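You operate a simulated robot arm through the tools that you are given. There is no shell and no other tool.

Carry out the task below with a simulated robot arm. There is one attempt and no reset: what you move stays moved.

TASK
Wipe the crumbs off the grey tray, then load the pack of plates and the yellow cup on it.
Fine: use the paper towel and put it back; snap the cup lid on first. Set down upright: yellow paper cup, pack of plates. What is to be rubbed or washed off counts as gone when no trace of it is left.
Where things are to end (x, y in the base frame): yellow paper cup within 0.06 m of [0.31, 0.55]; pack of plates within 0.06 m of [0.16, 0.74].
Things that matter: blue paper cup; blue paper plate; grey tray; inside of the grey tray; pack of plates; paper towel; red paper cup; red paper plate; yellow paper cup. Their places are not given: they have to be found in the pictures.

The check looks at the end state, three seconds after you hand in, the way a careful person would. Anything else that was tipped, shoved, dropped, spilled or broken makes it a failure. Lids that push on must go on centred and level and be pressed home; caps that screw on are set level and turned clockwise until they are tight. Flat cloth is picked up by pressing the open fingertips on it (5 to 10 N) and closing them slowly along it; thin cloth reads only 2 to 8 mm in the jaws.

THE ROBOT
A 6-joint arm with a fingered hand, fixed in place. Base frame: the origin is at the foot of the arm, x ahead of it, y to its left, z up; the work surface is at about z = 0.9. Lengths are in m, angles in degrees, forces in N, time in s.
With the tool pointing down near the work surface it reaches from about 0.28 to 0.78 m from the base axis. Its first joint turns from -115.0 to 115.0 degrees. Payload 4 kg.
The tool frame sits at the grasp point between the pads (the TCP): z along the fingers, y along the line on which they close. The tips reach 0.026 m beyond it. The gripper opens to 0.164 m. The gripper's body begins 0.073 m behind the TCP. The gripper is a hand of 5 fingers: y runs from the thumb to the fingers, the wrist lies at [0, 0, -0.239] in the tool frame.
Orientation is told as [roll, pitch, yaw] about the base's x, y, z axes, in that order, counted from this pose: with the fingers straight down and closing along the base's y, the tool's x points along the base's -x, its y along +y and its z along -z.

THE INTERFACE
- The arm moves only by the tool send_rows. Its argument "increments" is a list of rows, each a list of 6 numbers: the shift along the tool's x, y, z in units of 40 mm (1.0 is 40 mm), then the turn, a rotation vector about the tool's x, y, z in units of 4 degrees (1.0 is 4 degrees). In form: [[dx, dy, dz, ax, ay, az], ...]. A call has 1 to 20 rows; each row shifts and turns the commanded pose from where the row before left it, along the tool's axes as they then stand. A call with a number of a shift or a turn outside -1 to 1 is refused whole. Rows are played at 5 a second. More than 0.05 m and 8.6 degrees between two rows, and nothing of the call is played. Where a pose cannot be reached the arm comes as near as it can. A force on the tool above 40 N (or 10 N above the force at the start of the call, whichever is more), or a blocked arm, ends the call early, and 0.2 s more pass. In this call time passes only in rows, and 0.2 s behind the last. It gives the time, the measured TCP pose, the force on the tool (base axes), the opening and the grip force at its end, in the units of the frame above (readings bear some noise), with the torque about the TCP (base axes, N m) and any sound that the robot's microphone picked up.
- Cameras (640 x 400 px; columns grow to the right, rows downward): "scene" is fixed at [0.3994, 0.6523, 1.4864]; the picture's right is [-0.59, 0.81, 0.00], its down [0.46, 0.34, -0.82] and it looks along [-0.66, -0.48, -0.57] (base axes); focal length 214 px, centre (320, 200). "wrist" rides on the gripper at [0.05, -0.07, -0.093] in the tool frame; the picture's right is [0.81, 0.59, 0.00], its down [-0.43, 0.60, -0.68] and it looks along [-0.40, 0.55, 0.74] (tool axes); focal length 270 px, centre (320, 200).
- camera(camera): a new picture of that camera. No time passes.
- lift_body(by): slides the trunk up (or, below 0, down) by that many m; the arm rides with it, the base frame stays. It gives what a move gives, with no picture.
- finger_targets(finger1, finger2, finger3, finger4, thumb_bend): sets how far each is bent, from 0 (flat) to 100 (curled in); at 30 the hand is open as for a grip, at 70 the pads meet at the TCP. One left out holds its place. A second passes; each finger stops where it meets its share of the squeeze, and holds until it gets a number again. It is the only way to open and close the hand. It gives what a move gives, with no picture; readings hold the bend of each and the force on the fingers (four entries, about 0 where the hand has none), thumb and palm.
- point_at(camera, pixels): for up to 12 pixels [column, row] of the newest picture of that camera ("zoom" is the newest enlarged one), the place [x, y, z] in the base frame of the surface seen there, good to about 0.003 m, but the place of the scene camera against the robot may be out by one fixed shift of up to 0.012 m in any direction. No time passes.
- close_up(camera, box): a new picture of the part [left, top, right, bottom] of that camera's present view, enlarged. No time passes.
- close_job(): hands the job in; it is judged then, once.

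Open the gripper and draw the arm clear of the work before you hand the job in, unless the task says otherwise.

The tools are called after "Emit:" as name(argument=value, ...) on one line, values as JSON. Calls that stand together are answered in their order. send_rows: Moves the arm, as the interface text tells. Its arguments: {"type":"object","properties":{"increments":{"type":"array"}},"required":["increments"]} The other tools are called the same way: lift_body (by) slides the trunk up or down; finger_targets (finger1, finger2, finger3, finger4, thumb_bend) moves the fingers one by one; camera (camera) takes a picture; point_at (camera, pixels) gives the place of the surface under pixels of a picture; close_up (camera, box) takes an enlarged picture of a part of a camera's view; close_job () hands the job in.

At the start:

```text
time: 0.0
eef_pos: [0.2201, 0.469, 1.3207]
ee_rot: [-0.1, 0.0, -0.1]
force: [-0.3, 0.1, 0.0]
moment: [-0.01, 0.02, -0.02]
finger_gap: 0.164
finger_force: 0.1
shape: jaw
bend: [30.0, 30.0, 30.0, 30.0, 30.0]
finger forces: [0.0, 0.0, 0.0, 0.1, 0.0, 0.0]
trunk travel left (down, up): [-0.925, 0.065]
```

scene: 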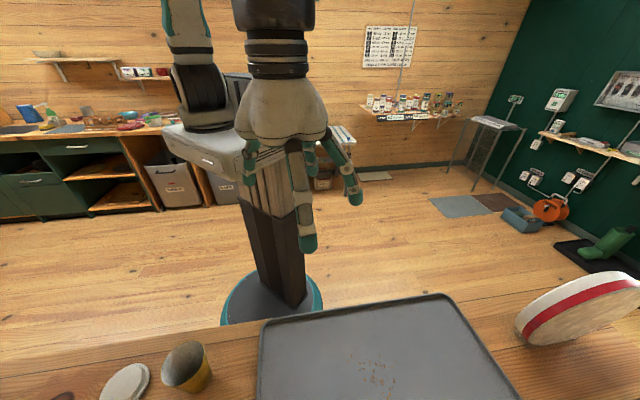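
wrist: 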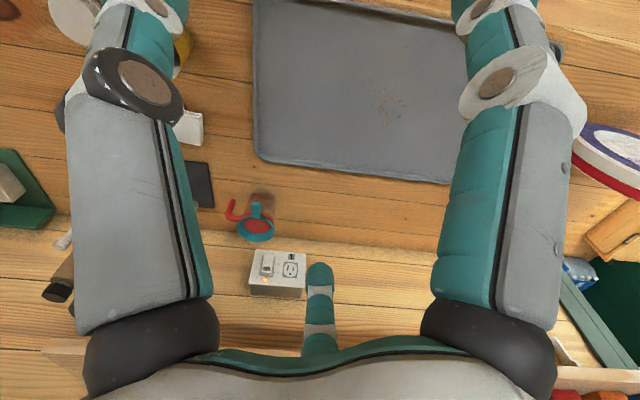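

The scene picture shows the grey tray around (380,350), crumbs near (375,372), yellow cup at (187,367), a lid at (125,382), and the plate pack at (580,310). I take fresh pictures to look closer.

Emit:
camera(camera="scene")

Emit:
camera(camera="wrist")

Emit:
close_up(camera="scene", box=[0, 280, 320, 400])

Emit:
close_up(camera="wrist", box=[0, 0, 320, 200])

Emit:
close_up(camera="wrist", box=[320, 0, 640, 200])

```text
taken
```

scene: 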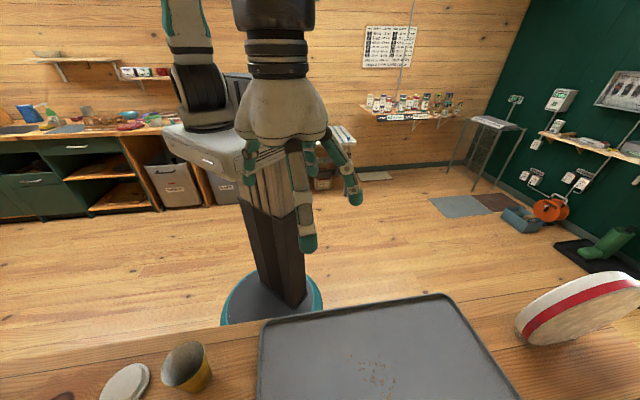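

```text
taken
```

wrist: 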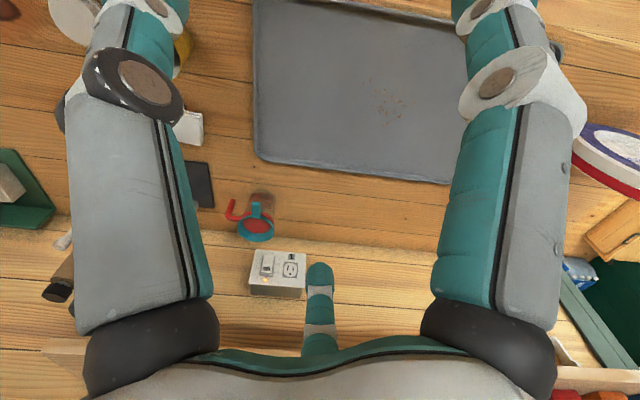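

```text
2.00 times, centred on (160, 340) of scene
```

zoom: 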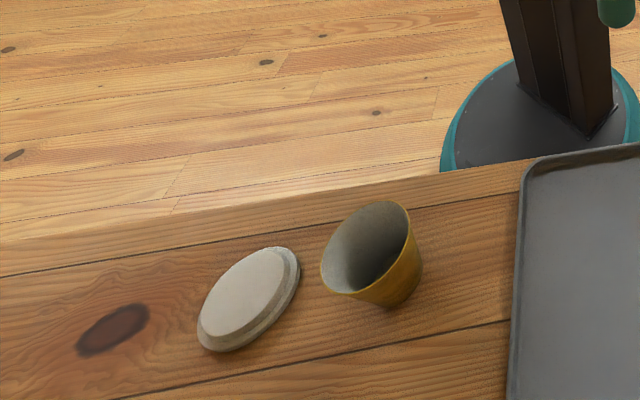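

```text
2.00 times, centred on (160, 100) of wrist
```

zoom: 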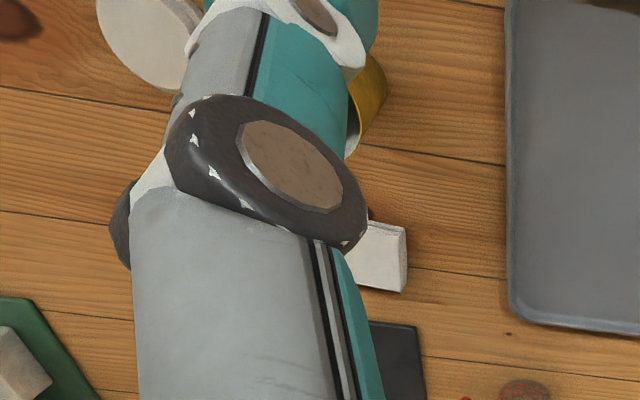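

```text
2.00 times, centred on (480, 100) of wrist
```

zoom: 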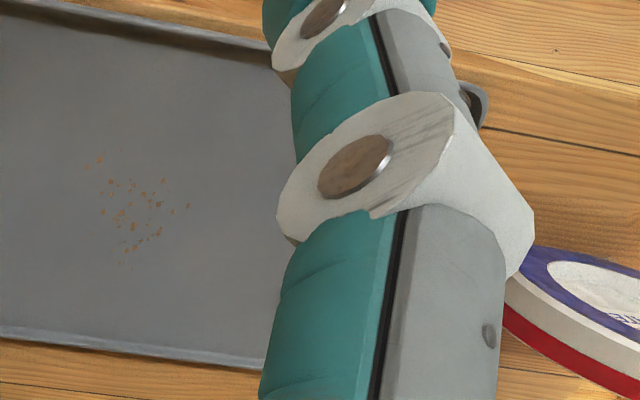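

The white lid is left of the yellow cup, and something white and square (towel?) shows at wrist (190,128). I query places under scene and wrist pixels.

Emit:
point_at(camera="scene", pixels=[[125, 380], [163, 378], [206, 355], [190, 340], [264, 323], [441, 295], [514, 399], [260, 399], [375, 372], [521, 340], [579, 310], [637, 290]])

Emit:
point_at(camera="wrist", pixels=[[192, 128], [200, 185], [256, 225], [278, 265], [260, 158], [450, 183], [600, 140], [610, 160], [387, 105], [75, 20], [8, 8], [183, 50]])

```text
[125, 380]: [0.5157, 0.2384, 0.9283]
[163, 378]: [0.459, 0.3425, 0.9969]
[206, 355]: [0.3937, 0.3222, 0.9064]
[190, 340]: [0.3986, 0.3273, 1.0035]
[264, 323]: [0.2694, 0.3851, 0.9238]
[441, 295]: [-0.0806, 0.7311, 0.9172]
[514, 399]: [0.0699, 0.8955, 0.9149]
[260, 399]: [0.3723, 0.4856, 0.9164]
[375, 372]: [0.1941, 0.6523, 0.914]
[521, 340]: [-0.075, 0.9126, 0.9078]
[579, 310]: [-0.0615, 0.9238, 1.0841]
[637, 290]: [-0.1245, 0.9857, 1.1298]
```

```text
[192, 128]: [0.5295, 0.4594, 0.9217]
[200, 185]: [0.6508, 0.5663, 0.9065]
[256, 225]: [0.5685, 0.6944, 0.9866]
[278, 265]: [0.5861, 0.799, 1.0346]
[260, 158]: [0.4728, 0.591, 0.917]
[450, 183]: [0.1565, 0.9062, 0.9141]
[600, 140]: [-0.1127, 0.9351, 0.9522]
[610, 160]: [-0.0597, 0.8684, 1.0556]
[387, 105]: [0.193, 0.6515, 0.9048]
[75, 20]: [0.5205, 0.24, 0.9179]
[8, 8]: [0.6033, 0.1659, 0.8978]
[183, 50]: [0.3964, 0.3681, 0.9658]
```

The tray's corners are about (0.27,0.385), (-0.08,0.73), (0.16,0.91), (0.47,0.59), crumbs at about (0.193,0.652). I zoom on the remaining things: wrist (190–310, 110–300) and the plate pack.

Emit:
close_up(camera="wrist", box=[160, 100, 320, 300])

Emit:
close_up(camera="wrist", box=[540, 80, 640, 240])

Emit:
close_up(camera="scene", box=[480, 250, 640, 400])

Emit:
close_up(camera="wrist", box=[0, 120, 120, 320])

```text
2.00 times, centred on (240, 200) of wrist
```

zoom: 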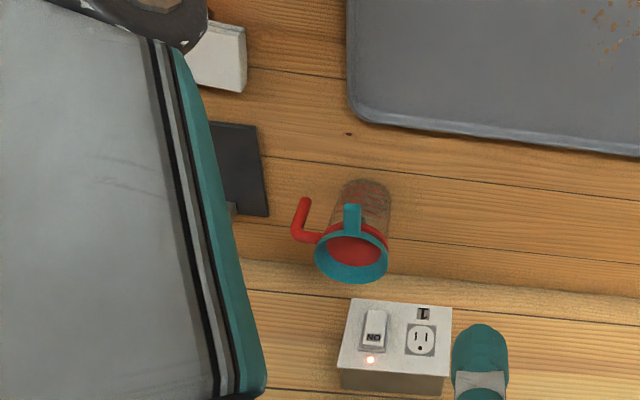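

```text
2.50 times, centred on (590, 160) of wrist
```

zoom: 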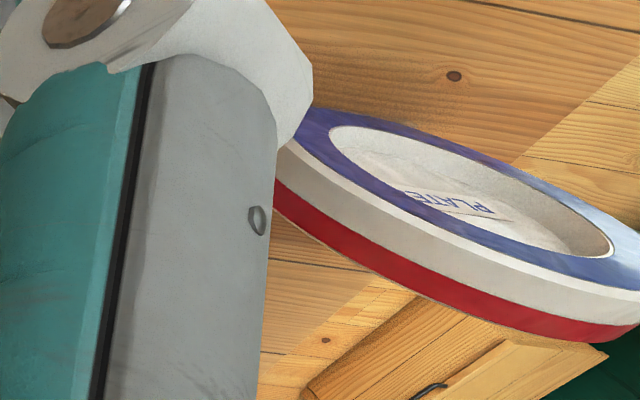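

```text
2.67 times, centred on (560, 325) of scene
```

zoom: 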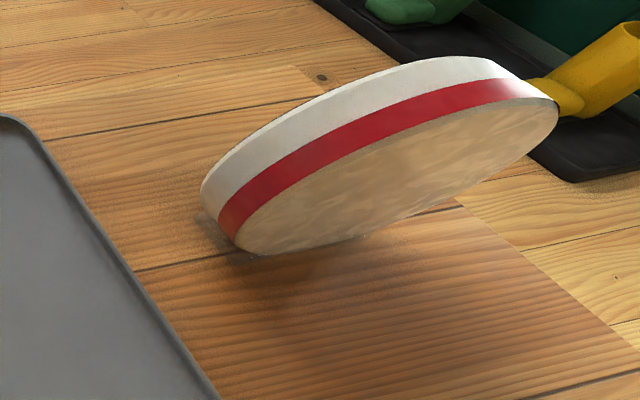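

```text
2.00 times, centred on (60, 220) of wrist
```

zoom: 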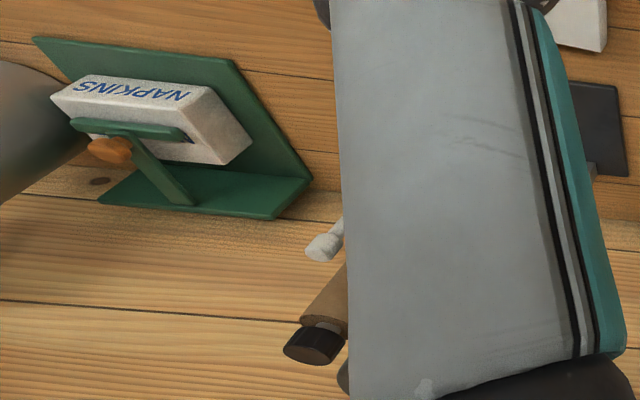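

The plate pack stands on its edge at about (-0.1,0.93); a white block sits at (0.53,0.46). I turn the hand about its own axis to survey the rest of the bench hidden behind the fingers.

Emit:
send_rows(increments=[[0, 0, 0, 0, 0, 1], [0, 0, 0, 0, 0, 1], [0, 0, 0, 0, 0, 1], [0, 0, 0, 0, 0, 1], [0, 0, 0, 0, 0, 1], [0, 0, 0, 0, 0, 1], [0, 0, 0, 0, 0, 1], [0, 0, 0, 0, 0, 1], [0, 0, 0, 0, 0, 1], [0, 0, 0, 0, 0, 1]])

Emit:
camera(camera="wrist")

Emit:
camera(camera="scene")

```text
time: 2.2
eef_pos: [0.2214, 0.4686, 1.3201]
ee_rot: [-0.1, 0.0, -40.1]
force: [-0.2, 0.2, 0.4]
moment: [0.0, 0.01, -0.02]
finger_gap: 0.1637
finger_force: 0.1
shape: jaw
bend: [30.0, 30.0, 30.0, 30.0, 30.0]
finger forces: [0.1, 0.0, 0.1, 0.0, 0.1, 0.0]
trunk travel left (down, up): [-0.925, 0.065]
```

```text
taken
```

wrist: 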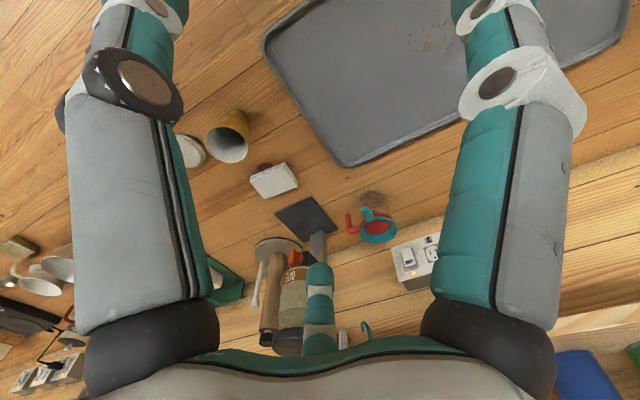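

```text
taken
```

scene: 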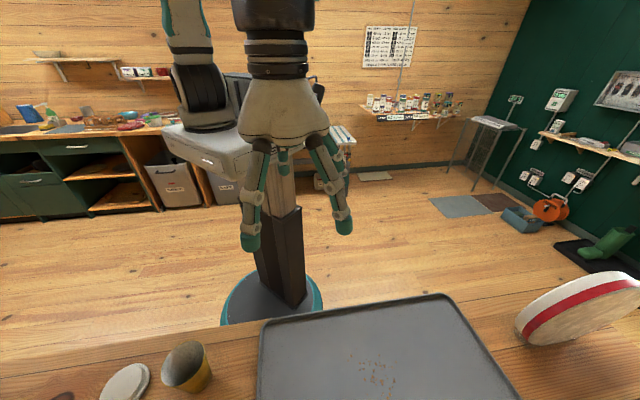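

The yellow cup is at (228,138), a white block at (273,180), and more things lie around (290,300). I zoom in on those regions.

Emit:
close_up(camera="wrist", box=[170, 90, 330, 220])

Emit:
close_up(camera="wrist", box=[200, 220, 440, 370])

Emit:
close_up(camera="wrist", box=[0, 200, 120, 400])

Emit:
point_at(camera="wrist", pixels=[[273, 180], [262, 167], [305, 213], [373, 200], [380, 230], [290, 280], [228, 118], [226, 152], [190, 150], [410, 255], [226, 285], [20, 245]])

```text
3.08 times, centred on (250, 155) of wrist
```

zoom: 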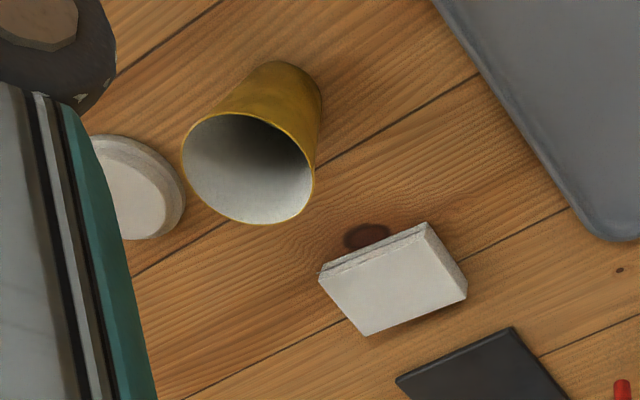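

```text
2.67 times, centred on (320, 295) of wrist
```

zoom: 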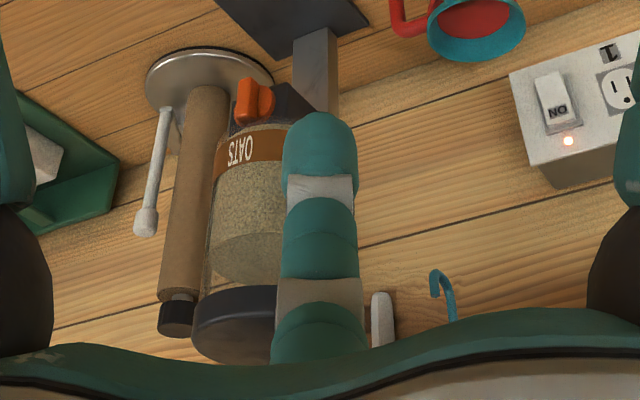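

```text
2.00 times, centred on (60, 300) of wrist
```

zoom: 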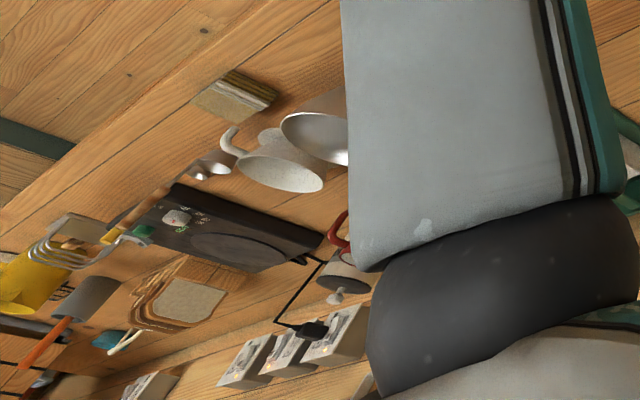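

```text
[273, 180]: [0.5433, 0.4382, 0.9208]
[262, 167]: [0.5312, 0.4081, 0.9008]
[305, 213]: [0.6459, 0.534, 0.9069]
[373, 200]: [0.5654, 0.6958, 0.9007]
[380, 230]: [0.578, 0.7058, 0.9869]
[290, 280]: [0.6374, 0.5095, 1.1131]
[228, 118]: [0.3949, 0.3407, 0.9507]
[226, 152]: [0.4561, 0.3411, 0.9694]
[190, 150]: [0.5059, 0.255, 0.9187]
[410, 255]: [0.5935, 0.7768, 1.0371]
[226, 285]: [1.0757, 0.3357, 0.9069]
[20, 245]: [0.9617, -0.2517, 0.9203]
```

The white folded pad at about (0.54,0.44) looks like the paper towel. I turn back the other way to see the +y side with the plate pack.

Emit:
send_rows(increments=[[0, 0, 0, 0, 0, -1], [0, 0, 0, 0, 0, -1], [0, 0, 0, 0, 0, -1], [0, 0, 0, 0, 0, -1], [0, 0, 0, 0, 0, -1], [0, 0, 0, 0, 0, -1], [0, 0, 0, 0, 0, -1], [0, 0, 0, 0, 0, -1], [0, 0, 0, 0, 0, -1], [0, 0, 0, 0, 0, -1], [0, 0, 0, 0, 0, -1], [0, 0, 0, 0, 0, -1], [0, 0, 0, 0, 0, -1], [0, 0, 0, 0, 0, -1], [0, 0, 0, 0, 0, -1], [0, 0, 0, 0, 0, -1], [0, 0, 0, 0, 0, -1], [0, 0, 0, 0, 0, -1], [0, 0, 0, 0, 0, -1], [0, 0, 0, 0, 0, -1]])

Emit:
camera(camera="wrist")

```text
time: 6.4
eef_pos: [0.2205, 0.4685, 1.3208]
ee_rot: [0.0, 0.0, 40.0]
force: [-0.3, -0.4, 0.5]
moment: [0.01, -0.02, 0.01]
finger_gap: 0.1639
finger_force: 0.0
shape: jaw
bend: [30.0, 30.0, 30.0, 30.0, 30.0]
finger forces: [0.0, 0.1, 0.0, 0.0, 0.1, 0.0]
trunk travel left (down, up): [-0.925, 0.065]
```

```text
taken
```

wrist: 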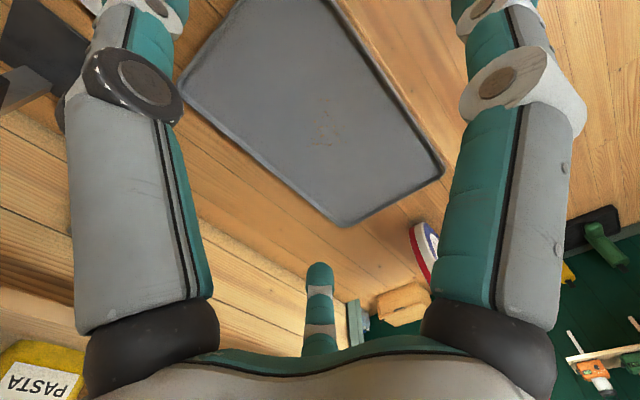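

The pack peeks out at (428,250). I shift the hand towards -x so the pack comes to the middle of the view.

Emit:
send_rows(increments=[[0.81, 0.6, 0, 0, 0, 0], [0.81, 0.6, 0, 0, 0, 0], [0.81, 0.6, 0, 0, 0, 0], [0.81, 0.6, 0, 0, 0, 0], [0.81, 0.6, 0, 0, 0, 0], [0.81, 0.6, 0, 0, 0, 0], [0.81, 0.6, 0, 0, 0, 0], [0.81, 0.6, 0, 0, 0, 0]])

Emit:
camera(camera="wrist")

Emit:
camera(camera="scene")

```text
time: 8.4
eef_pos: [-0.061, 0.4611, 1.3294]
ee_rot: [0.7, -0.4, 35.1]
force: [-0.4, -0.5, 0.5]
moment: [0.0, -0.01, 0.03]
finger_gap: 0.164
finger_force: 0.1
shape: jaw
bend: [30.0, 30.0, 30.0, 30.0, 30.0]
finger forces: [0.0, 0.0, 0.1, 0.1, 0.0, 0.0]
trunk travel left (down, up): [-0.925, 0.065]
stopped in row 8: the arm was blocked; the commanded pose is now the measured one
```

```text
taken
```

wrist: 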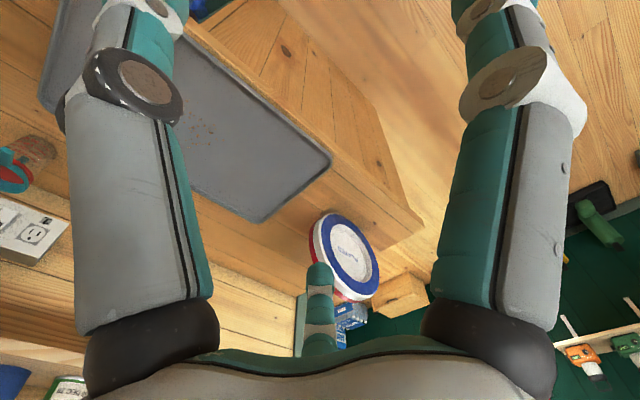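

```text
taken
```

scene: 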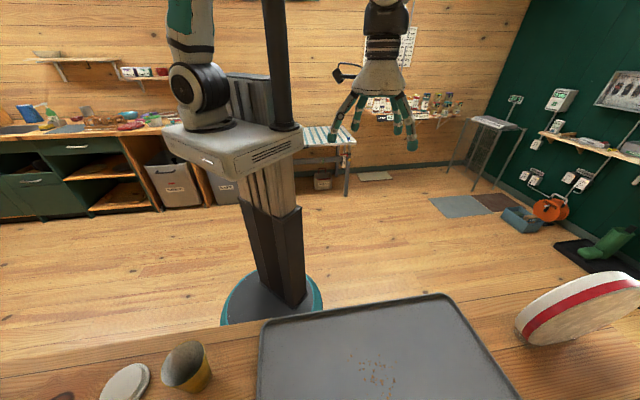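

The arm met a joint limit, but the pack is now visible at (345,260). I zoom in and read points on its face and rim.

Emit:
close_up(camera="wrist", box=[270, 190, 430, 350])

Emit:
point_at(camera="wrist", pixels=[[345, 255], [330, 216], [378, 265], [316, 240], [322, 265], [355, 295], [340, 305], [365, 290], [350, 214], [375, 285], [400, 290], [345, 320]])

```text
2.50 times, centred on (350, 270) of wrist
```

zoom: 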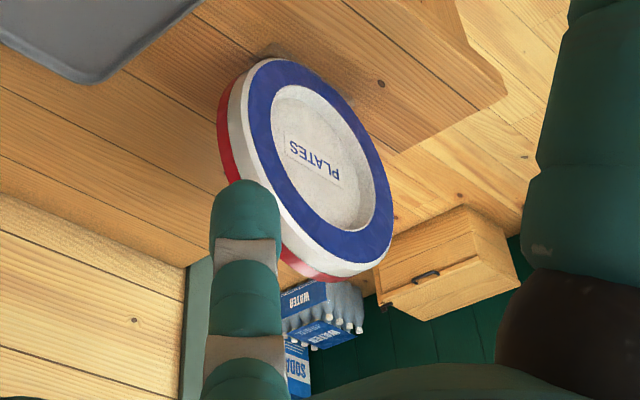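

```text
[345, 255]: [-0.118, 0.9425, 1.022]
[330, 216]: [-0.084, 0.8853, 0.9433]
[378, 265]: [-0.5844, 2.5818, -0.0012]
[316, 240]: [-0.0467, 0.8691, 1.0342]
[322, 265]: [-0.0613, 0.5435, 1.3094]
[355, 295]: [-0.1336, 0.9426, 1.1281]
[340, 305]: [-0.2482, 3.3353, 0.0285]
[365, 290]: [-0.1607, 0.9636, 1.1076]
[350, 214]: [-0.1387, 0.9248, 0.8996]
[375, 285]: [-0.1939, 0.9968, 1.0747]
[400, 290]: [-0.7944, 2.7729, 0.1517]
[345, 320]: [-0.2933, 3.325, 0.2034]
```

The pack is a disc on edge with its "PLATES" face towards the arm's far side. I sample the enlarged picture to fit its plane and size.

Emit:
close_up(camera="wrist", box=[310, 200, 380, 310])

Emit:
point_at(camera="wrist", pixels=[[337, 217], [332, 225], [340, 245], [355, 250], [369, 250], [373, 280], [360, 290], [345, 280], [350, 225], [333, 245]])

Emit:
point_at(camera="scene", pixels=[[521, 325], [545, 343], [580, 340], [560, 325], [600, 310], [625, 300], [550, 330], [516, 328], [636, 310], [560, 300], [600, 278], [610, 330]])

```text
3.64 times, centred on (345, 255) of wrist
```

zoom: 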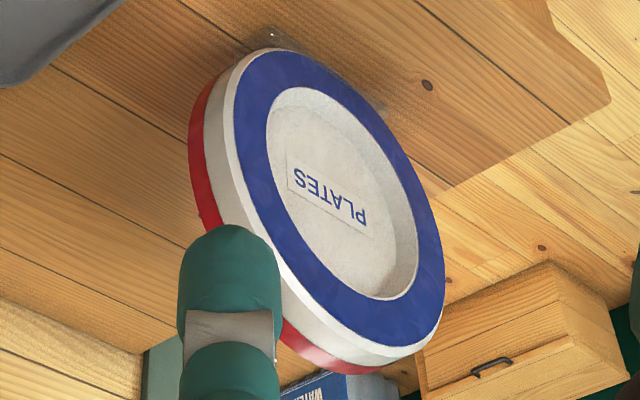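

```text
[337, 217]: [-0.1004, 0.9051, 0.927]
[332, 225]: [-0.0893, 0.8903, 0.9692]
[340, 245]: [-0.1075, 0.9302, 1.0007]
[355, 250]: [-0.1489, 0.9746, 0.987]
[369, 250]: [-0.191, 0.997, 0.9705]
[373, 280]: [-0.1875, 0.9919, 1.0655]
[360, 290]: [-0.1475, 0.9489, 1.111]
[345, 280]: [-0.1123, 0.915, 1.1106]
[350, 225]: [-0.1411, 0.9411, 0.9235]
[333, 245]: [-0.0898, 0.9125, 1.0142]
```

```text
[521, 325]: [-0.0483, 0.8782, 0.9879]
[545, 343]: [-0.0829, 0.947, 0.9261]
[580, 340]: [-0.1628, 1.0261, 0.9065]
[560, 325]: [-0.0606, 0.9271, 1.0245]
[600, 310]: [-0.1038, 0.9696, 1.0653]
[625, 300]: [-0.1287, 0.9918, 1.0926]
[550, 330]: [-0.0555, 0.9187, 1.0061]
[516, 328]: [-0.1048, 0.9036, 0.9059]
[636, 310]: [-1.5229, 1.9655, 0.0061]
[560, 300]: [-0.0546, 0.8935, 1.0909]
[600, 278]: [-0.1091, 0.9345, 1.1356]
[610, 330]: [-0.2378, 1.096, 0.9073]
```

The fit gives a vertical disc: centre about (-0.12,0.95,1.017), radius ~0.118, 0.044 thick, standing on edge. I check the label's text direction and the spot under its bottom edge for a support.

Emit:
close_up(camera="wrist", box=[325, 195, 365, 220])

Emit:
point_at(camera="wrist", pixels=[[354.6, 260.5], [339.5, 250.3], [338, 207], [342, 210], [347, 213], [334, 208]])

Emit:
close_up(camera="scene", box=[500, 310, 600, 372])

```text
16.00 times, centred on (345, 208) of wrist
```

zoom: 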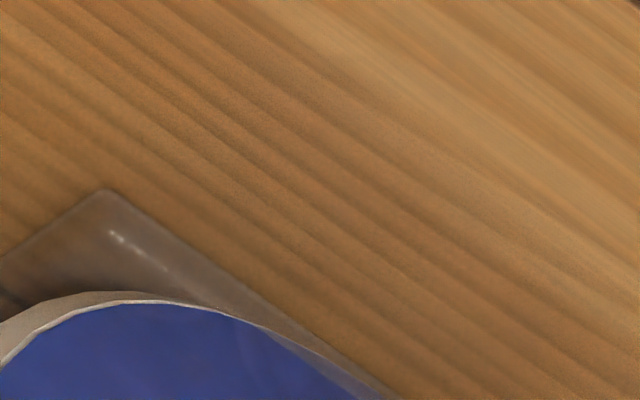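

```text
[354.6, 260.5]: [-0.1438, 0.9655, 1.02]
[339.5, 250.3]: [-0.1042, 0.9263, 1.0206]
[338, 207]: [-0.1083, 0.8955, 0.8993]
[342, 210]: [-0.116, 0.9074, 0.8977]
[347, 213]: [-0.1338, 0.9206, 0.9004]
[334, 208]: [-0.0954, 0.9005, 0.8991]
```

```text
6.40 times, centred on (550, 341) of scene
```

zoom: 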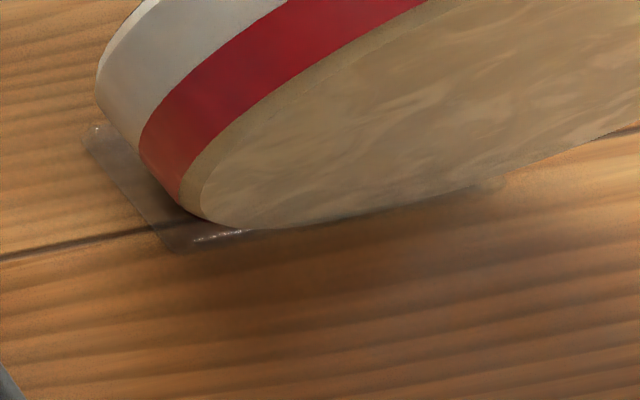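

The label reads level and there is a clear flat foot under the pack (zoom (180,240)), so it is made to stand on edge; upright means as it stands now. I move back and turn to look over the -y part of the bench for the red/blue cups and plates.

Emit:
send_rows(increments=[[-0.82, -0.57, 0, 0, 0, 0], [-0.82, -0.57, 0, 0, 0, 0], [-0.82, -0.57, 0, 0, 0, 0], [-0.82, -0.57, 0, 0, 0, 0], [-0.82, -0.57, 0, 0, 0, 0], [-0.82, -0.57, 0, 0, 0, 0], [-0.82, -0.57, 0, 0, 0, 0], [-0.82, -0.57, 0, 0, 0, 0], [0, 0, 0, 0, 0, 1], [0, 0, 0, 0, 0, 1], [0, 0, 0, 0, 0, 1], [0, 0, 0, 0, 0, 1], [0, 0, 0, 0, 0, 1], [0, 0, 0, 0, 0, 1], [0, 0, 0, 0, 0, 1], [0, 0, 0, 0, 0, 1], [0, 0, 0, 0, 0, 1], [0, 0, 0, 0, 0, 1], [0, 0, 0, 0, 0, 1], [0, 0, 0, 0, 0, 1]])

Emit:
send_rows(increments=[[0, 0, 0, 0, 0, 1], [0, 0, 0, 0, 0, 1], [0, 0, 0, 0, 0, 1], [0, 0, 0, 0, 0, 1], [0, 0, 0, 0, 0, 1], [0, 0, 0, 0, 0, 1], [0, 0, 0, 0, 0, 1], [0, -1, 0, 0, 0, 0], [0, -1, 0, 0, 0, 0], [0, -1, 0, 0, 0, 0], [0, -1, 0, 0, 0, 0], [0, -1, 0, 0, 0, 0]])

Emit:
camera(camera="wrist")

Emit:
camera(camera="scene")

```text
time: 12.6
eef_pos: [0.2574, 0.4631, 1.3277]
ee_rot: [0.7, 0.3, -12.8]
force: [0.6, 0.3, 0.0]
moment: [-0.01, -0.01, -0.01]
finger_gap: 0.1636
finger_force: 0.2
shape: jaw
bend: [30.0, 30.0, 30.0, 30.0, 30.0]
finger forces: [0.0, 0.0, 0.0, 0.0, 0.0, 0.0]
trunk travel left (down, up): [-0.925, 0.065]
```

```text
time: 15.2
eef_pos: [0.1262, 0.3091, 1.3257]
ee_rot: [0.6, 0.8, -40.7]
force: [0.9, 0.4, 0.3]
moment: [0.04, -0.04, 0.02]
finger_gap: 0.164
finger_force: 0.1
shape: jaw
bend: [30.0, 30.0, 30.0, 30.0, 30.0]
finger forces: [0.0, 0.0, 0.0, 0.0, 0.0, 0.1]
trunk travel left (down, up): [-0.925, 0.065]
```

```text
taken
```

wrist: 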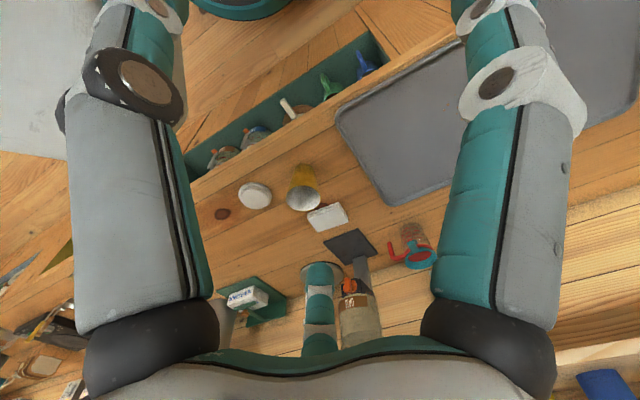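

```text
taken
```

scene: 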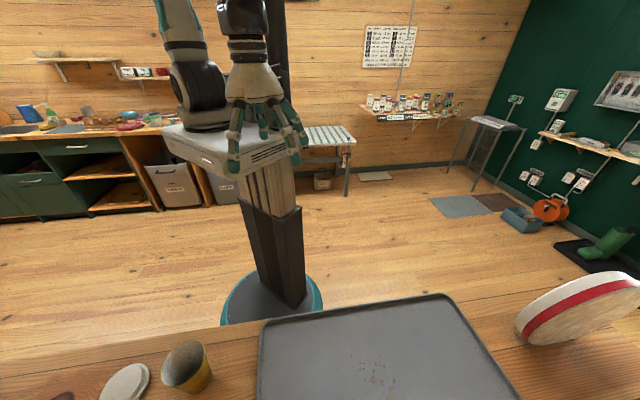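

No red or blue paper cups or plates are in sight near the work. I zoom on the towel (327,218), cup (303,188) and lid (255,196), reading their outlines.

Emit:
close_up(camera="wrist", box=[210, 150, 370, 250])

Emit:
point_at(camera="wrist", pixels=[[308, 213], [340, 203], [348, 217], [318, 231], [327, 218], [311, 218], [240, 195], [255, 184], [271, 195], [255, 208], [255, 196]])

```text
4.00 times, centred on (290, 200) of wrist
```

zoom: 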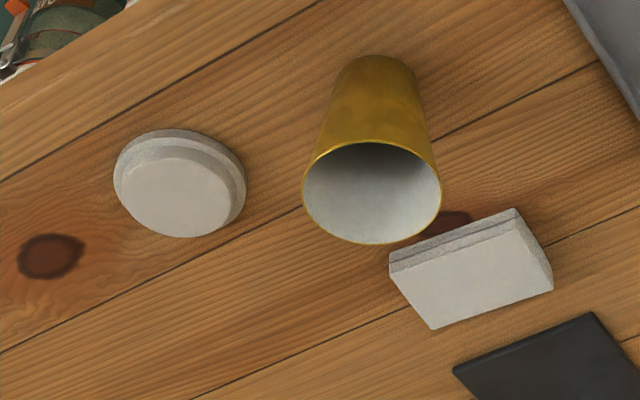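

```text
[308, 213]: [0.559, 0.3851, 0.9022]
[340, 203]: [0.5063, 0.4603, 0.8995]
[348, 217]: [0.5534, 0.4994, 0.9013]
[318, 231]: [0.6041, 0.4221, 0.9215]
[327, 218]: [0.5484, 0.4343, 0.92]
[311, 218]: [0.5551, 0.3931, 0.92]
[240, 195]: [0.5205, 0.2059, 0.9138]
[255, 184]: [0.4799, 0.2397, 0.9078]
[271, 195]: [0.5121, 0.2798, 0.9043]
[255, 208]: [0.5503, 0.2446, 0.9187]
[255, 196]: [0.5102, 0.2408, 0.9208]
```

The towel is a folded pad with its top at z≈0.92. I read its corners from the enlarged picture, along with the cup's rim and lid rims.

Emit:
point_at(camera="zoom", pixels=[[400, 275], [515, 228], [546, 285], [437, 320], [470, 275], [308, 200], [436, 195], [372, 146], [372, 240], [372, 62], [180, 195], [128, 190]])

Emit:
point_at(camera="scene", pixels=[[178, 388], [167, 362], [195, 343], [205, 345], [205, 375], [190, 392], [130, 367], [105, 393], [145, 370], [110, 385], [143, 378], [125, 372]])

```text
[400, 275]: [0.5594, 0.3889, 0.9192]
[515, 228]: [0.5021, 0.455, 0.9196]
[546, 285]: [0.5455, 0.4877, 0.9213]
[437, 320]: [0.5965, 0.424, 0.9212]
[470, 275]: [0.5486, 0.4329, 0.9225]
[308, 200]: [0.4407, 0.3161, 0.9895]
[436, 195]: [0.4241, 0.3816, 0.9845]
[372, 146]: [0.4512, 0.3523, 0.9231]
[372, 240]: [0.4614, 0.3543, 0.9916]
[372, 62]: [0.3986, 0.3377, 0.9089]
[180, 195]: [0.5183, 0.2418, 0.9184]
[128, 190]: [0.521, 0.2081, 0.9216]
```

```text
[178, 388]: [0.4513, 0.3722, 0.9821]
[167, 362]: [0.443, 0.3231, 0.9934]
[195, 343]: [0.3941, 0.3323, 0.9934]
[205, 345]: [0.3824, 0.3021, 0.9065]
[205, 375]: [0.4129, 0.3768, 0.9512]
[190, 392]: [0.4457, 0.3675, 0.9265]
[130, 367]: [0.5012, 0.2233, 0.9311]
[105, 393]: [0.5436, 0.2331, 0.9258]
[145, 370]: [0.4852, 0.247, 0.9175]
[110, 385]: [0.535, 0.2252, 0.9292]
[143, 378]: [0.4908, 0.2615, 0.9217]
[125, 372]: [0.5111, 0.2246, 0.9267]
```

The towel's top centre is about (0.551,0.439,0.92), about 0.09×0.06, long side along azimuth ~131°. I look at the hand's shape before grasping.

Emit:
close_up(camera="scene", box=[200, 20, 340, 190])

Emit:
point_at(camera="scene", pixels=[[234, 165], [293, 158], [303, 140], [262, 130], [240, 130], [285, 120], [275, 125]])

```text
2.35 times, centred on (270, 105) of scene
```

zoom: 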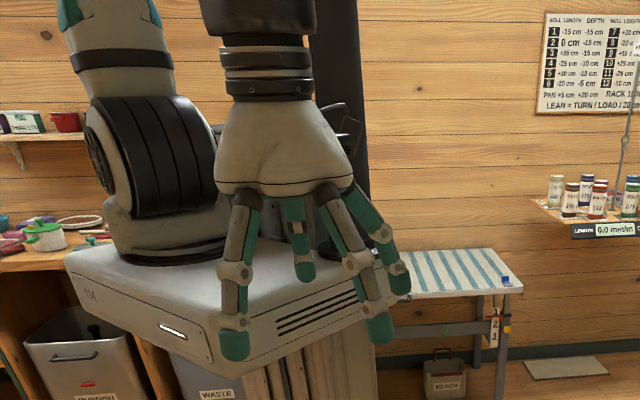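

```text
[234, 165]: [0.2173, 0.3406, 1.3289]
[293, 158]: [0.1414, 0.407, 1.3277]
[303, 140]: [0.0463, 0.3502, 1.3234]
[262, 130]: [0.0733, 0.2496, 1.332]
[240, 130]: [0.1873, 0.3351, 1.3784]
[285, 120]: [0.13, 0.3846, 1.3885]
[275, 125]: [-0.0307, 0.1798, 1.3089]
```

The digits look radially arranged: thumb at tool (0,-0.08), others near (±0.05,0.083) and (0.087,-0.02). I test in free air which number moves which digit.

Emit:
finger_targets(finger1=70, finger4=0)

Emit:
camera(camera="wrist")

Emit:
close_up(camera="scene", box=[200, 20, 340, 190])

```text
time: 16.2
eef_pos: [0.1253, 0.3105, 1.3245]
ee_rot: [0.6, 0.7, -40.7]
force: [0.3, 1.2, 0.4]
moment: [0.01, -0.03, -0.01]
finger_gap: 0.0728
finger_force: 0.1
shape: fingers
bend: [70.0, 30.0, 30.0, 1.0, 30.0]
finger forces: [0.1, 0.1, 0.0, 0.1, 0.0, 0.0]
trunk travel left (down, up): [-0.925, 0.065]
```

```text
taken
```

wrist: 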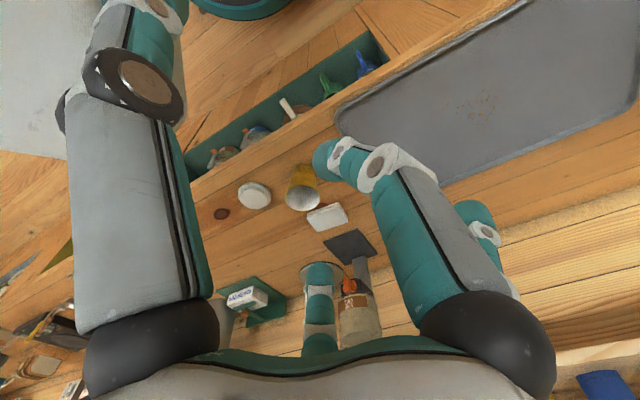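

```text
2.35 times, centred on (270, 105) of scene
```

zoom: 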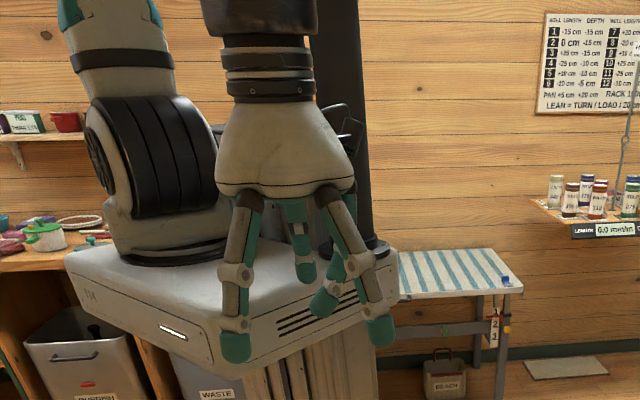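

finger1 is the digit on tool +x; the others kept still. I read tip heights of the bent and open digits in the enlarged picture.

Emit:
point_at(camera="zoom", pixels=[[318, 310], [235, 355], [380, 338], [304, 275], [321, 305], [236, 360], [381, 343], [350, 262], [245, 270], [370, 300]])

Emit:
finger_targets(finger1=0, finger2=70, finger3=70, finger4=0, thumb_bend=70)

Emit:
camera(camera="wrist")

Emit:
close_up(camera="scene", box=[200, 20, 340, 190])

```text
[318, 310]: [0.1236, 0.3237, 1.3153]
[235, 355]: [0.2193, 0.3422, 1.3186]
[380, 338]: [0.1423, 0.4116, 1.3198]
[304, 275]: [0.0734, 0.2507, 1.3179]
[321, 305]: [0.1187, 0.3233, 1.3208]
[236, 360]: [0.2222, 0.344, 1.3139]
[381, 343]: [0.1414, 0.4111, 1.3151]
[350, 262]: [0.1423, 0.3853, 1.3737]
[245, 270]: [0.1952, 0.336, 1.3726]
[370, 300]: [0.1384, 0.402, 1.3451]
```

```text
time: 17.2
eef_pos: [0.1264, 0.3118, 1.3273]
ee_rot: [0.6, 0.6, -40.6]
force: [0.7, 0.2, -0.6]
moment: [-0.03, -0.01, -0.03]
finger_gap: 0.1011
finger_force: 0.1
shape: fingers
bend: [1.0, 69.0, 69.0, 1.0, 70.0]
finger forces: [0.0, 0.0, 0.0, 0.1, 0.1, 0.1]
trunk travel left (down, up): [-0.925, 0.065]
```

```text
taken
```

wrist: 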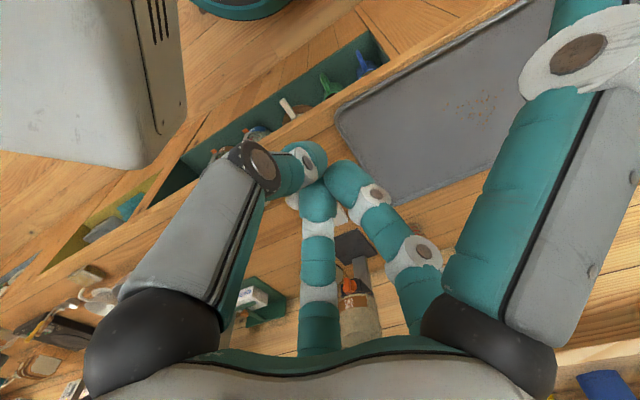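

```text
2.35 times, centred on (270, 105) of scene
```

zoom: 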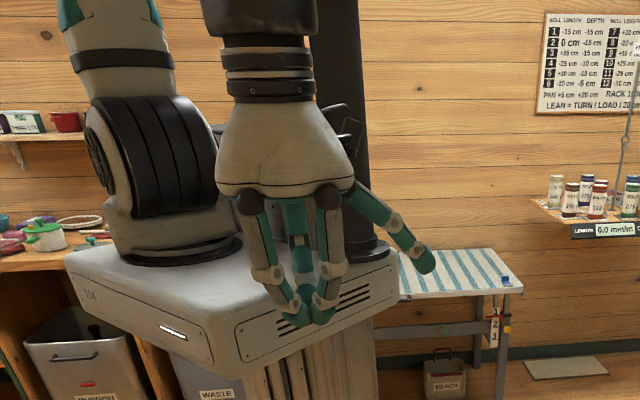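

finger1 at 0 splays well out of the way, useful for the plate pack. Now I open to a medium pre-grasp and travel high above the towel at (0.551,0.439).

Emit:
finger_targets(finger1=38, finger2=38, finger3=38, finger4=38, thumb_bend=38)

Emit:
send_rows(increments=[[-0.55, 0.85, 0, 0, 0, 0], [-0.55, 0.85, 0, 0, 0, 0], [-0.55, 0.85, 0, 0, 0, 0], [-0.55, 0.85, 0, 0, 0, 0], [-0.55, 0.85, 0, 0, 0, 0], [-0.55, 0.85, 0, 0, 0, 0], [-0.55, 0.85, 0, 0, 0, 0], [0, 0, 0, 0, 0, 0.8], [0, 0, 0, 0, 0, 0.8], [0, 0, 0, 0, 0, 0.75]])

Emit:
camera(camera="wrist")

Emit:
camera(camera="scene")

```text
time: 18.2
eef_pos: [0.1267, 0.3103, 1.3264]
ee_rot: [0.5, 0.7, -40.7]
force: [1.4, -0.4, 0.5]
moment: [0.01, 0.01, 0.0]
finger_gap: 0.0718
finger_force: 0.0
shape: fingers
bend: [38.0, 38.0, 38.0, 38.0, 38.0]
finger forces: [0.0, 0.1, 0.1, 0.0, 0.0, 0.0]
trunk travel left (down, up): [-0.925, 0.065]
```

```text
time: 20.4
eef_pos: [0.3981, 0.3915, 1.3258]
ee_rot: [0.4, 0.8, -50.2]
force: [-1.7, 0.6, -0.8]
moment: [0.04, 0.01, 0.01]
finger_gap: 0.072
finger_force: 0.1
shape: fingers
bend: [38.0, 38.0, 38.0, 38.0, 38.0]
finger forces: [0.0, 0.0, 0.1, 0.0, 0.0, 0.0]
trunk travel left (down, up): [-0.925, 0.065]
```

```text
taken
```

wrist: 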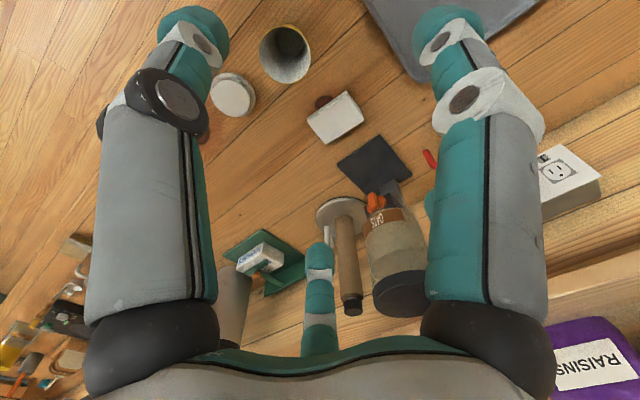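

```text
taken
```

scene: 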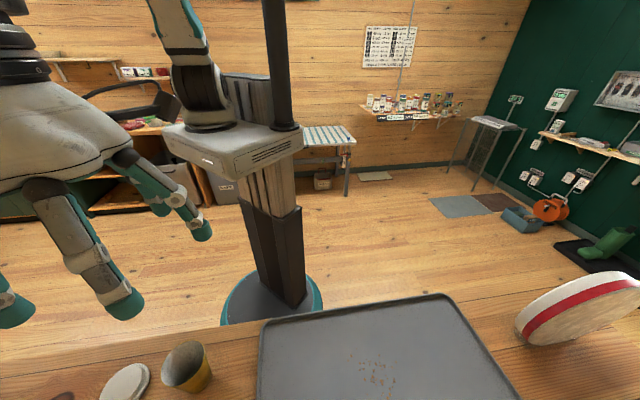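

Now the towel is at (335,118), the black turner head at (374,165), holder and jar behind. I zoom and read positions of these obstacles.

Emit:
close_up(camera="wrist", box=[190, 60, 450, 330])

Emit:
point_at(camera="wrist", pixels=[[310, 118], [347, 94], [361, 115], [326, 140], [338, 164], [379, 137], [408, 168], [366, 195], [376, 205], [330, 212], [355, 300], [400, 285]])

Emit:
point_at(camera="wrist", pixels=[[390, 190], [335, 240], [341, 225], [395, 235], [420, 275], [270, 255], [240, 280], [240, 330], [228, 90], [285, 45], [285, 80], [262, 50]])

```text
1.48 times, centred on (320, 195) of wrist
```

zoom: 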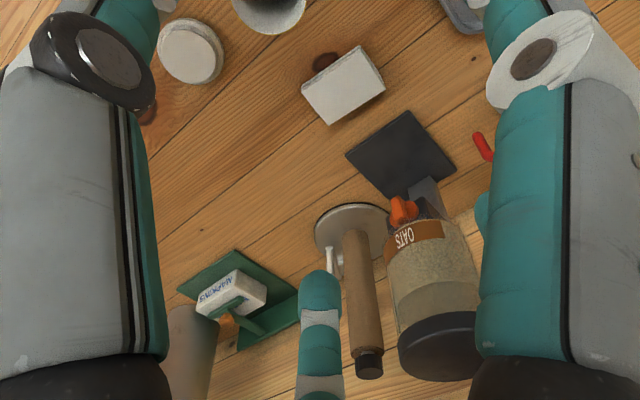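

```text
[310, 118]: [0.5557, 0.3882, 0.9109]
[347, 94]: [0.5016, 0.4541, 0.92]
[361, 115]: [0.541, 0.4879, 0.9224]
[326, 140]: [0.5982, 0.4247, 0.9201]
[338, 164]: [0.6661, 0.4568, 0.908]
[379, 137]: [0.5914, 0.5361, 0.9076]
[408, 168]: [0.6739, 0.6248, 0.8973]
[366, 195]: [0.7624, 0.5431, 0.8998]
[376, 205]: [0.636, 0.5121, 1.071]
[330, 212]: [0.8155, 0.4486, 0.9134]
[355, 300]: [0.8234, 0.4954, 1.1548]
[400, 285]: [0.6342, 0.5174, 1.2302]
```

```text
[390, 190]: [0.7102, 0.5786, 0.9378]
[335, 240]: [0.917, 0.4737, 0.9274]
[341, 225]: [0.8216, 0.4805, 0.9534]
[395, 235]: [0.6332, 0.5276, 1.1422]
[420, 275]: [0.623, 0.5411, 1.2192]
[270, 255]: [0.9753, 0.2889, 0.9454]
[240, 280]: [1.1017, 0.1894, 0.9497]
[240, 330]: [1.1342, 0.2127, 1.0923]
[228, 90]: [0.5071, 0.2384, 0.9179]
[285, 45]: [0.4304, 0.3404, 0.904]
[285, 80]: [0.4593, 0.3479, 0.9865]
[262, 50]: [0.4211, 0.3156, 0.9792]
```

The black plate is the foot of an oats dispenser whose jar hangs from z≈1.06 to 1.23 near (0.65,0.53); the hand fits down beside it. I centre over the towel at (0.55,0.439) and go down to z≈1.0.

Emit:
send_rows(increments=[[-0.38, 0.92, 0, 0, 0, 0], [-0.38, 0.92, 0, 0, 0, 0], [-0.38, 0.92, 0, 0, 0, 0], [-0.38, 0.92, 0, 0, 0, 0], [0, 0, 0.8, 0, 0, 0], [0, 0, 0.8, 0, 0, 0], [0, 0, 0.8, 0, 0, 0]])

Emit:
camera(camera="wrist")

Emit:
camera(camera="scene")

```text
time: 22.0
eef_pos: [0.5496, 0.4411, 1.2297]
ee_rot: [0.4, 0.8, -50.0]
force: [-0.4, -0.1, 0.0]
moment: [-0.02, -0.01, 0.0]
finger_gap: 0.0721
finger_force: 0.1
shape: fingers
bend: [38.0, 38.0, 38.0, 38.0, 38.0]
finger forces: [0.0, 0.0, 0.1, 0.0, 0.0, 0.0]
trunk travel left (down, up): [-0.925, 0.065]
```

```text
taken
```

wrist: 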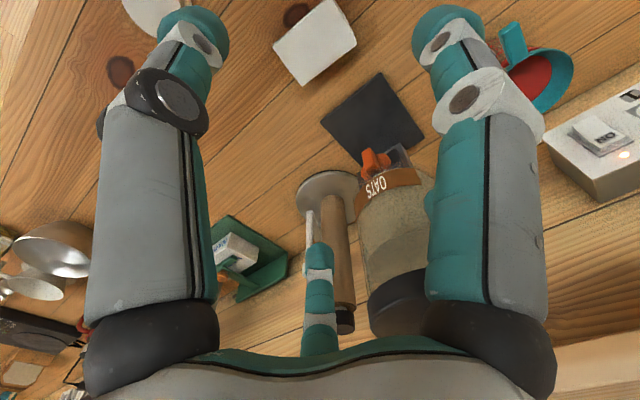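

```text
taken
```

scene: 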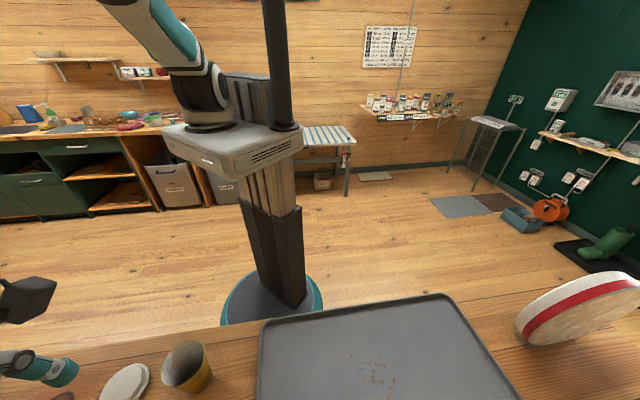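

The jar shows at (395,250), just behind the right digits. I read its near surface again before going lower.

Emit:
point_at(camera="wrist", pixels=[[375, 160], [375, 200], [395, 240], [415, 260], [380, 300], [400, 295], [420, 180], [365, 165], [370, 100], [325, 260], [316, 50], [316, 25]])

```text
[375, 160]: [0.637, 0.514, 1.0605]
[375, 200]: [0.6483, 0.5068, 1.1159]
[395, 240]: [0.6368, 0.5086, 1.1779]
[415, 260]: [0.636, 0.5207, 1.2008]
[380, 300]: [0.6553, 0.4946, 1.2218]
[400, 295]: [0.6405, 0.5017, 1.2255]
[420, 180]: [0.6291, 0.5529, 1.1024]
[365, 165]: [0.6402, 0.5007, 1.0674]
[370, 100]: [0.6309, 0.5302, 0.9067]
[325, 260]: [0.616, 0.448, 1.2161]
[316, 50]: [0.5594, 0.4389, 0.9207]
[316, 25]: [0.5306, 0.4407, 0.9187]
```

The jar's near surface is about 0.11 m from the hand's axis, so there is room. I shift 12 mm away from it and go down to z≈0.96.

Emit:
send_rows(increments=[[0, -0.3, 0, 0, 0, 0], [0, 0, 0.75, 0, 0, 0], [0, 0, 0.75, 0, 0, 0], [0, 0, 0.75, 0, 0, 0], [0, 0, 0.75, 0, 0, 0], [0, 0, 0.75, 0, 0, 0], [0, 0, 0.75, 0, 0, 0], [0, 0, 0.75, 0, 0, 0], [0, 0, 0.75, 0, 0, 0], [0, 0, 0.75, 0, 0, 0]])

Emit:
camera(camera="wrist")

Emit:
camera(camera="scene")

```text
time: 24.2
eef_pos: [0.539, 0.4376, 0.9584]
ee_rot: [0.5, 0.8, -50.1]
force: [0.1, 0.0, 0.0]
moment: [-0.01, 0.02, 0.01]
finger_gap: 0.0721
finger_force: 0.2
shape: fingers
bend: [38.0, 38.0, 38.0, 38.0, 38.0]
finger forces: [0.0, 0.0, 0.0, 0.1, 0.0, 0.0]
trunk travel left (down, up): [-0.925, 0.065]
```

```text
taken
```

wrist: 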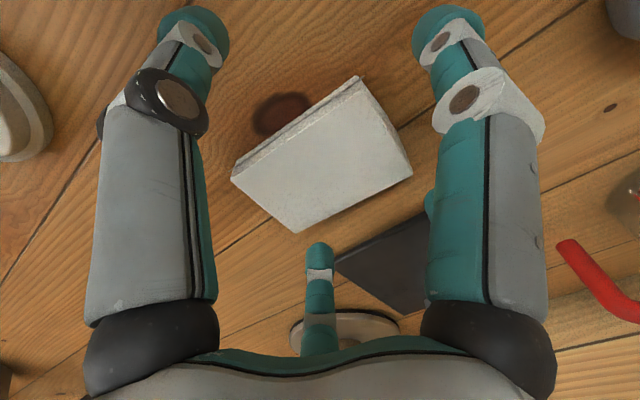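

```text
taken
```

scene: 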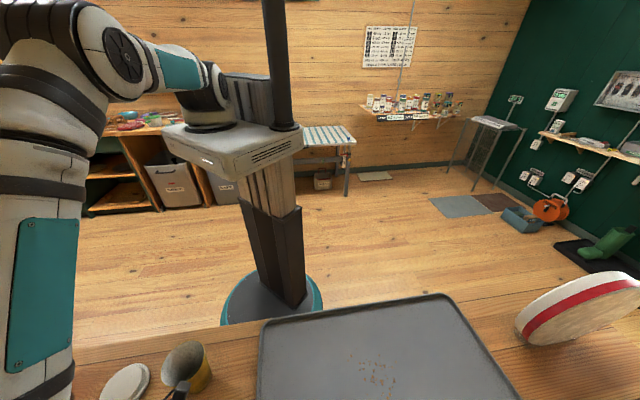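

The towel fills (232–412, 77–232); the TCP projects to the image centre. I read its corners accurately and check the thumb near the cup.

Emit:
point_at(camera="wrist", pixels=[[236, 178], [358, 84], [408, 172], [297, 229], [320, 155], [270, 300], [345, 260], [420, 215], [190, 30], [445, 30], [320, 250], [232, 170]])

Emit:
close_up(camera="scene", box=[60, 320, 240, 400])

```text
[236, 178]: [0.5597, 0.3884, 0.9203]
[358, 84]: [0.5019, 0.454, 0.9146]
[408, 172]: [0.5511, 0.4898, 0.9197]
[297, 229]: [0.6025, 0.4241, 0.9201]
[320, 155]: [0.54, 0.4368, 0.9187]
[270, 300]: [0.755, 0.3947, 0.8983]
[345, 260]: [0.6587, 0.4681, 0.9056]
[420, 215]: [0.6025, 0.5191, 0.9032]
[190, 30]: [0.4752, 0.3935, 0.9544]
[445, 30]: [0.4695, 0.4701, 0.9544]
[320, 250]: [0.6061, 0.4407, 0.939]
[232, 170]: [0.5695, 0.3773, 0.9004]
```

```text
3.56 times, centred on (150, 360) of scene
```

zoom: 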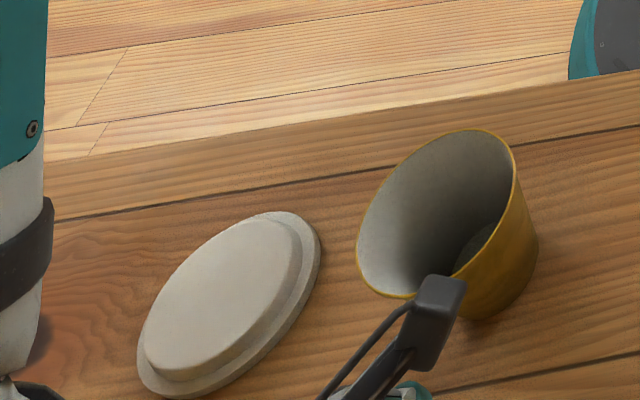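

Towel centre is about (0.554,0.439). I shift onto it and lower to z≈0.933.

Emit:
send_rows(increments=[[-0.21, 0.31, 0, 0, 0, 0], [0, 0, 0.3, 0, 0, 0], [0, 0, 0.3, 0, 0, 0]])

Emit:
camera(camera="wrist")

```text
time: 25.0
eef_pos: [0.5546, 0.4391, 0.9346]
ee_rot: [0.4, 0.7, -50.1]
force: [0.3, -0.1, 0.6]
moment: [0.0, 0.01, 0.03]
finger_gap: 0.0717
finger_force: 0.0
shape: fingers
bend: [38.0, 38.0, 38.0, 38.0, 38.0]
finger forces: [0.0, 0.1, 0.1, 0.1, 0.0, 0.1]
trunk travel left (down, up): [-0.925, 0.065]
```

```text
taken
```

wrist: 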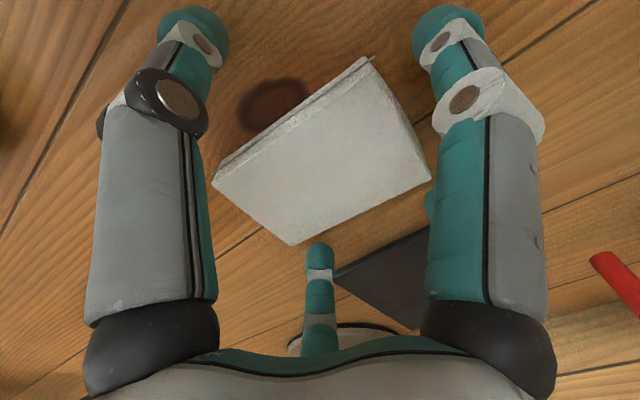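

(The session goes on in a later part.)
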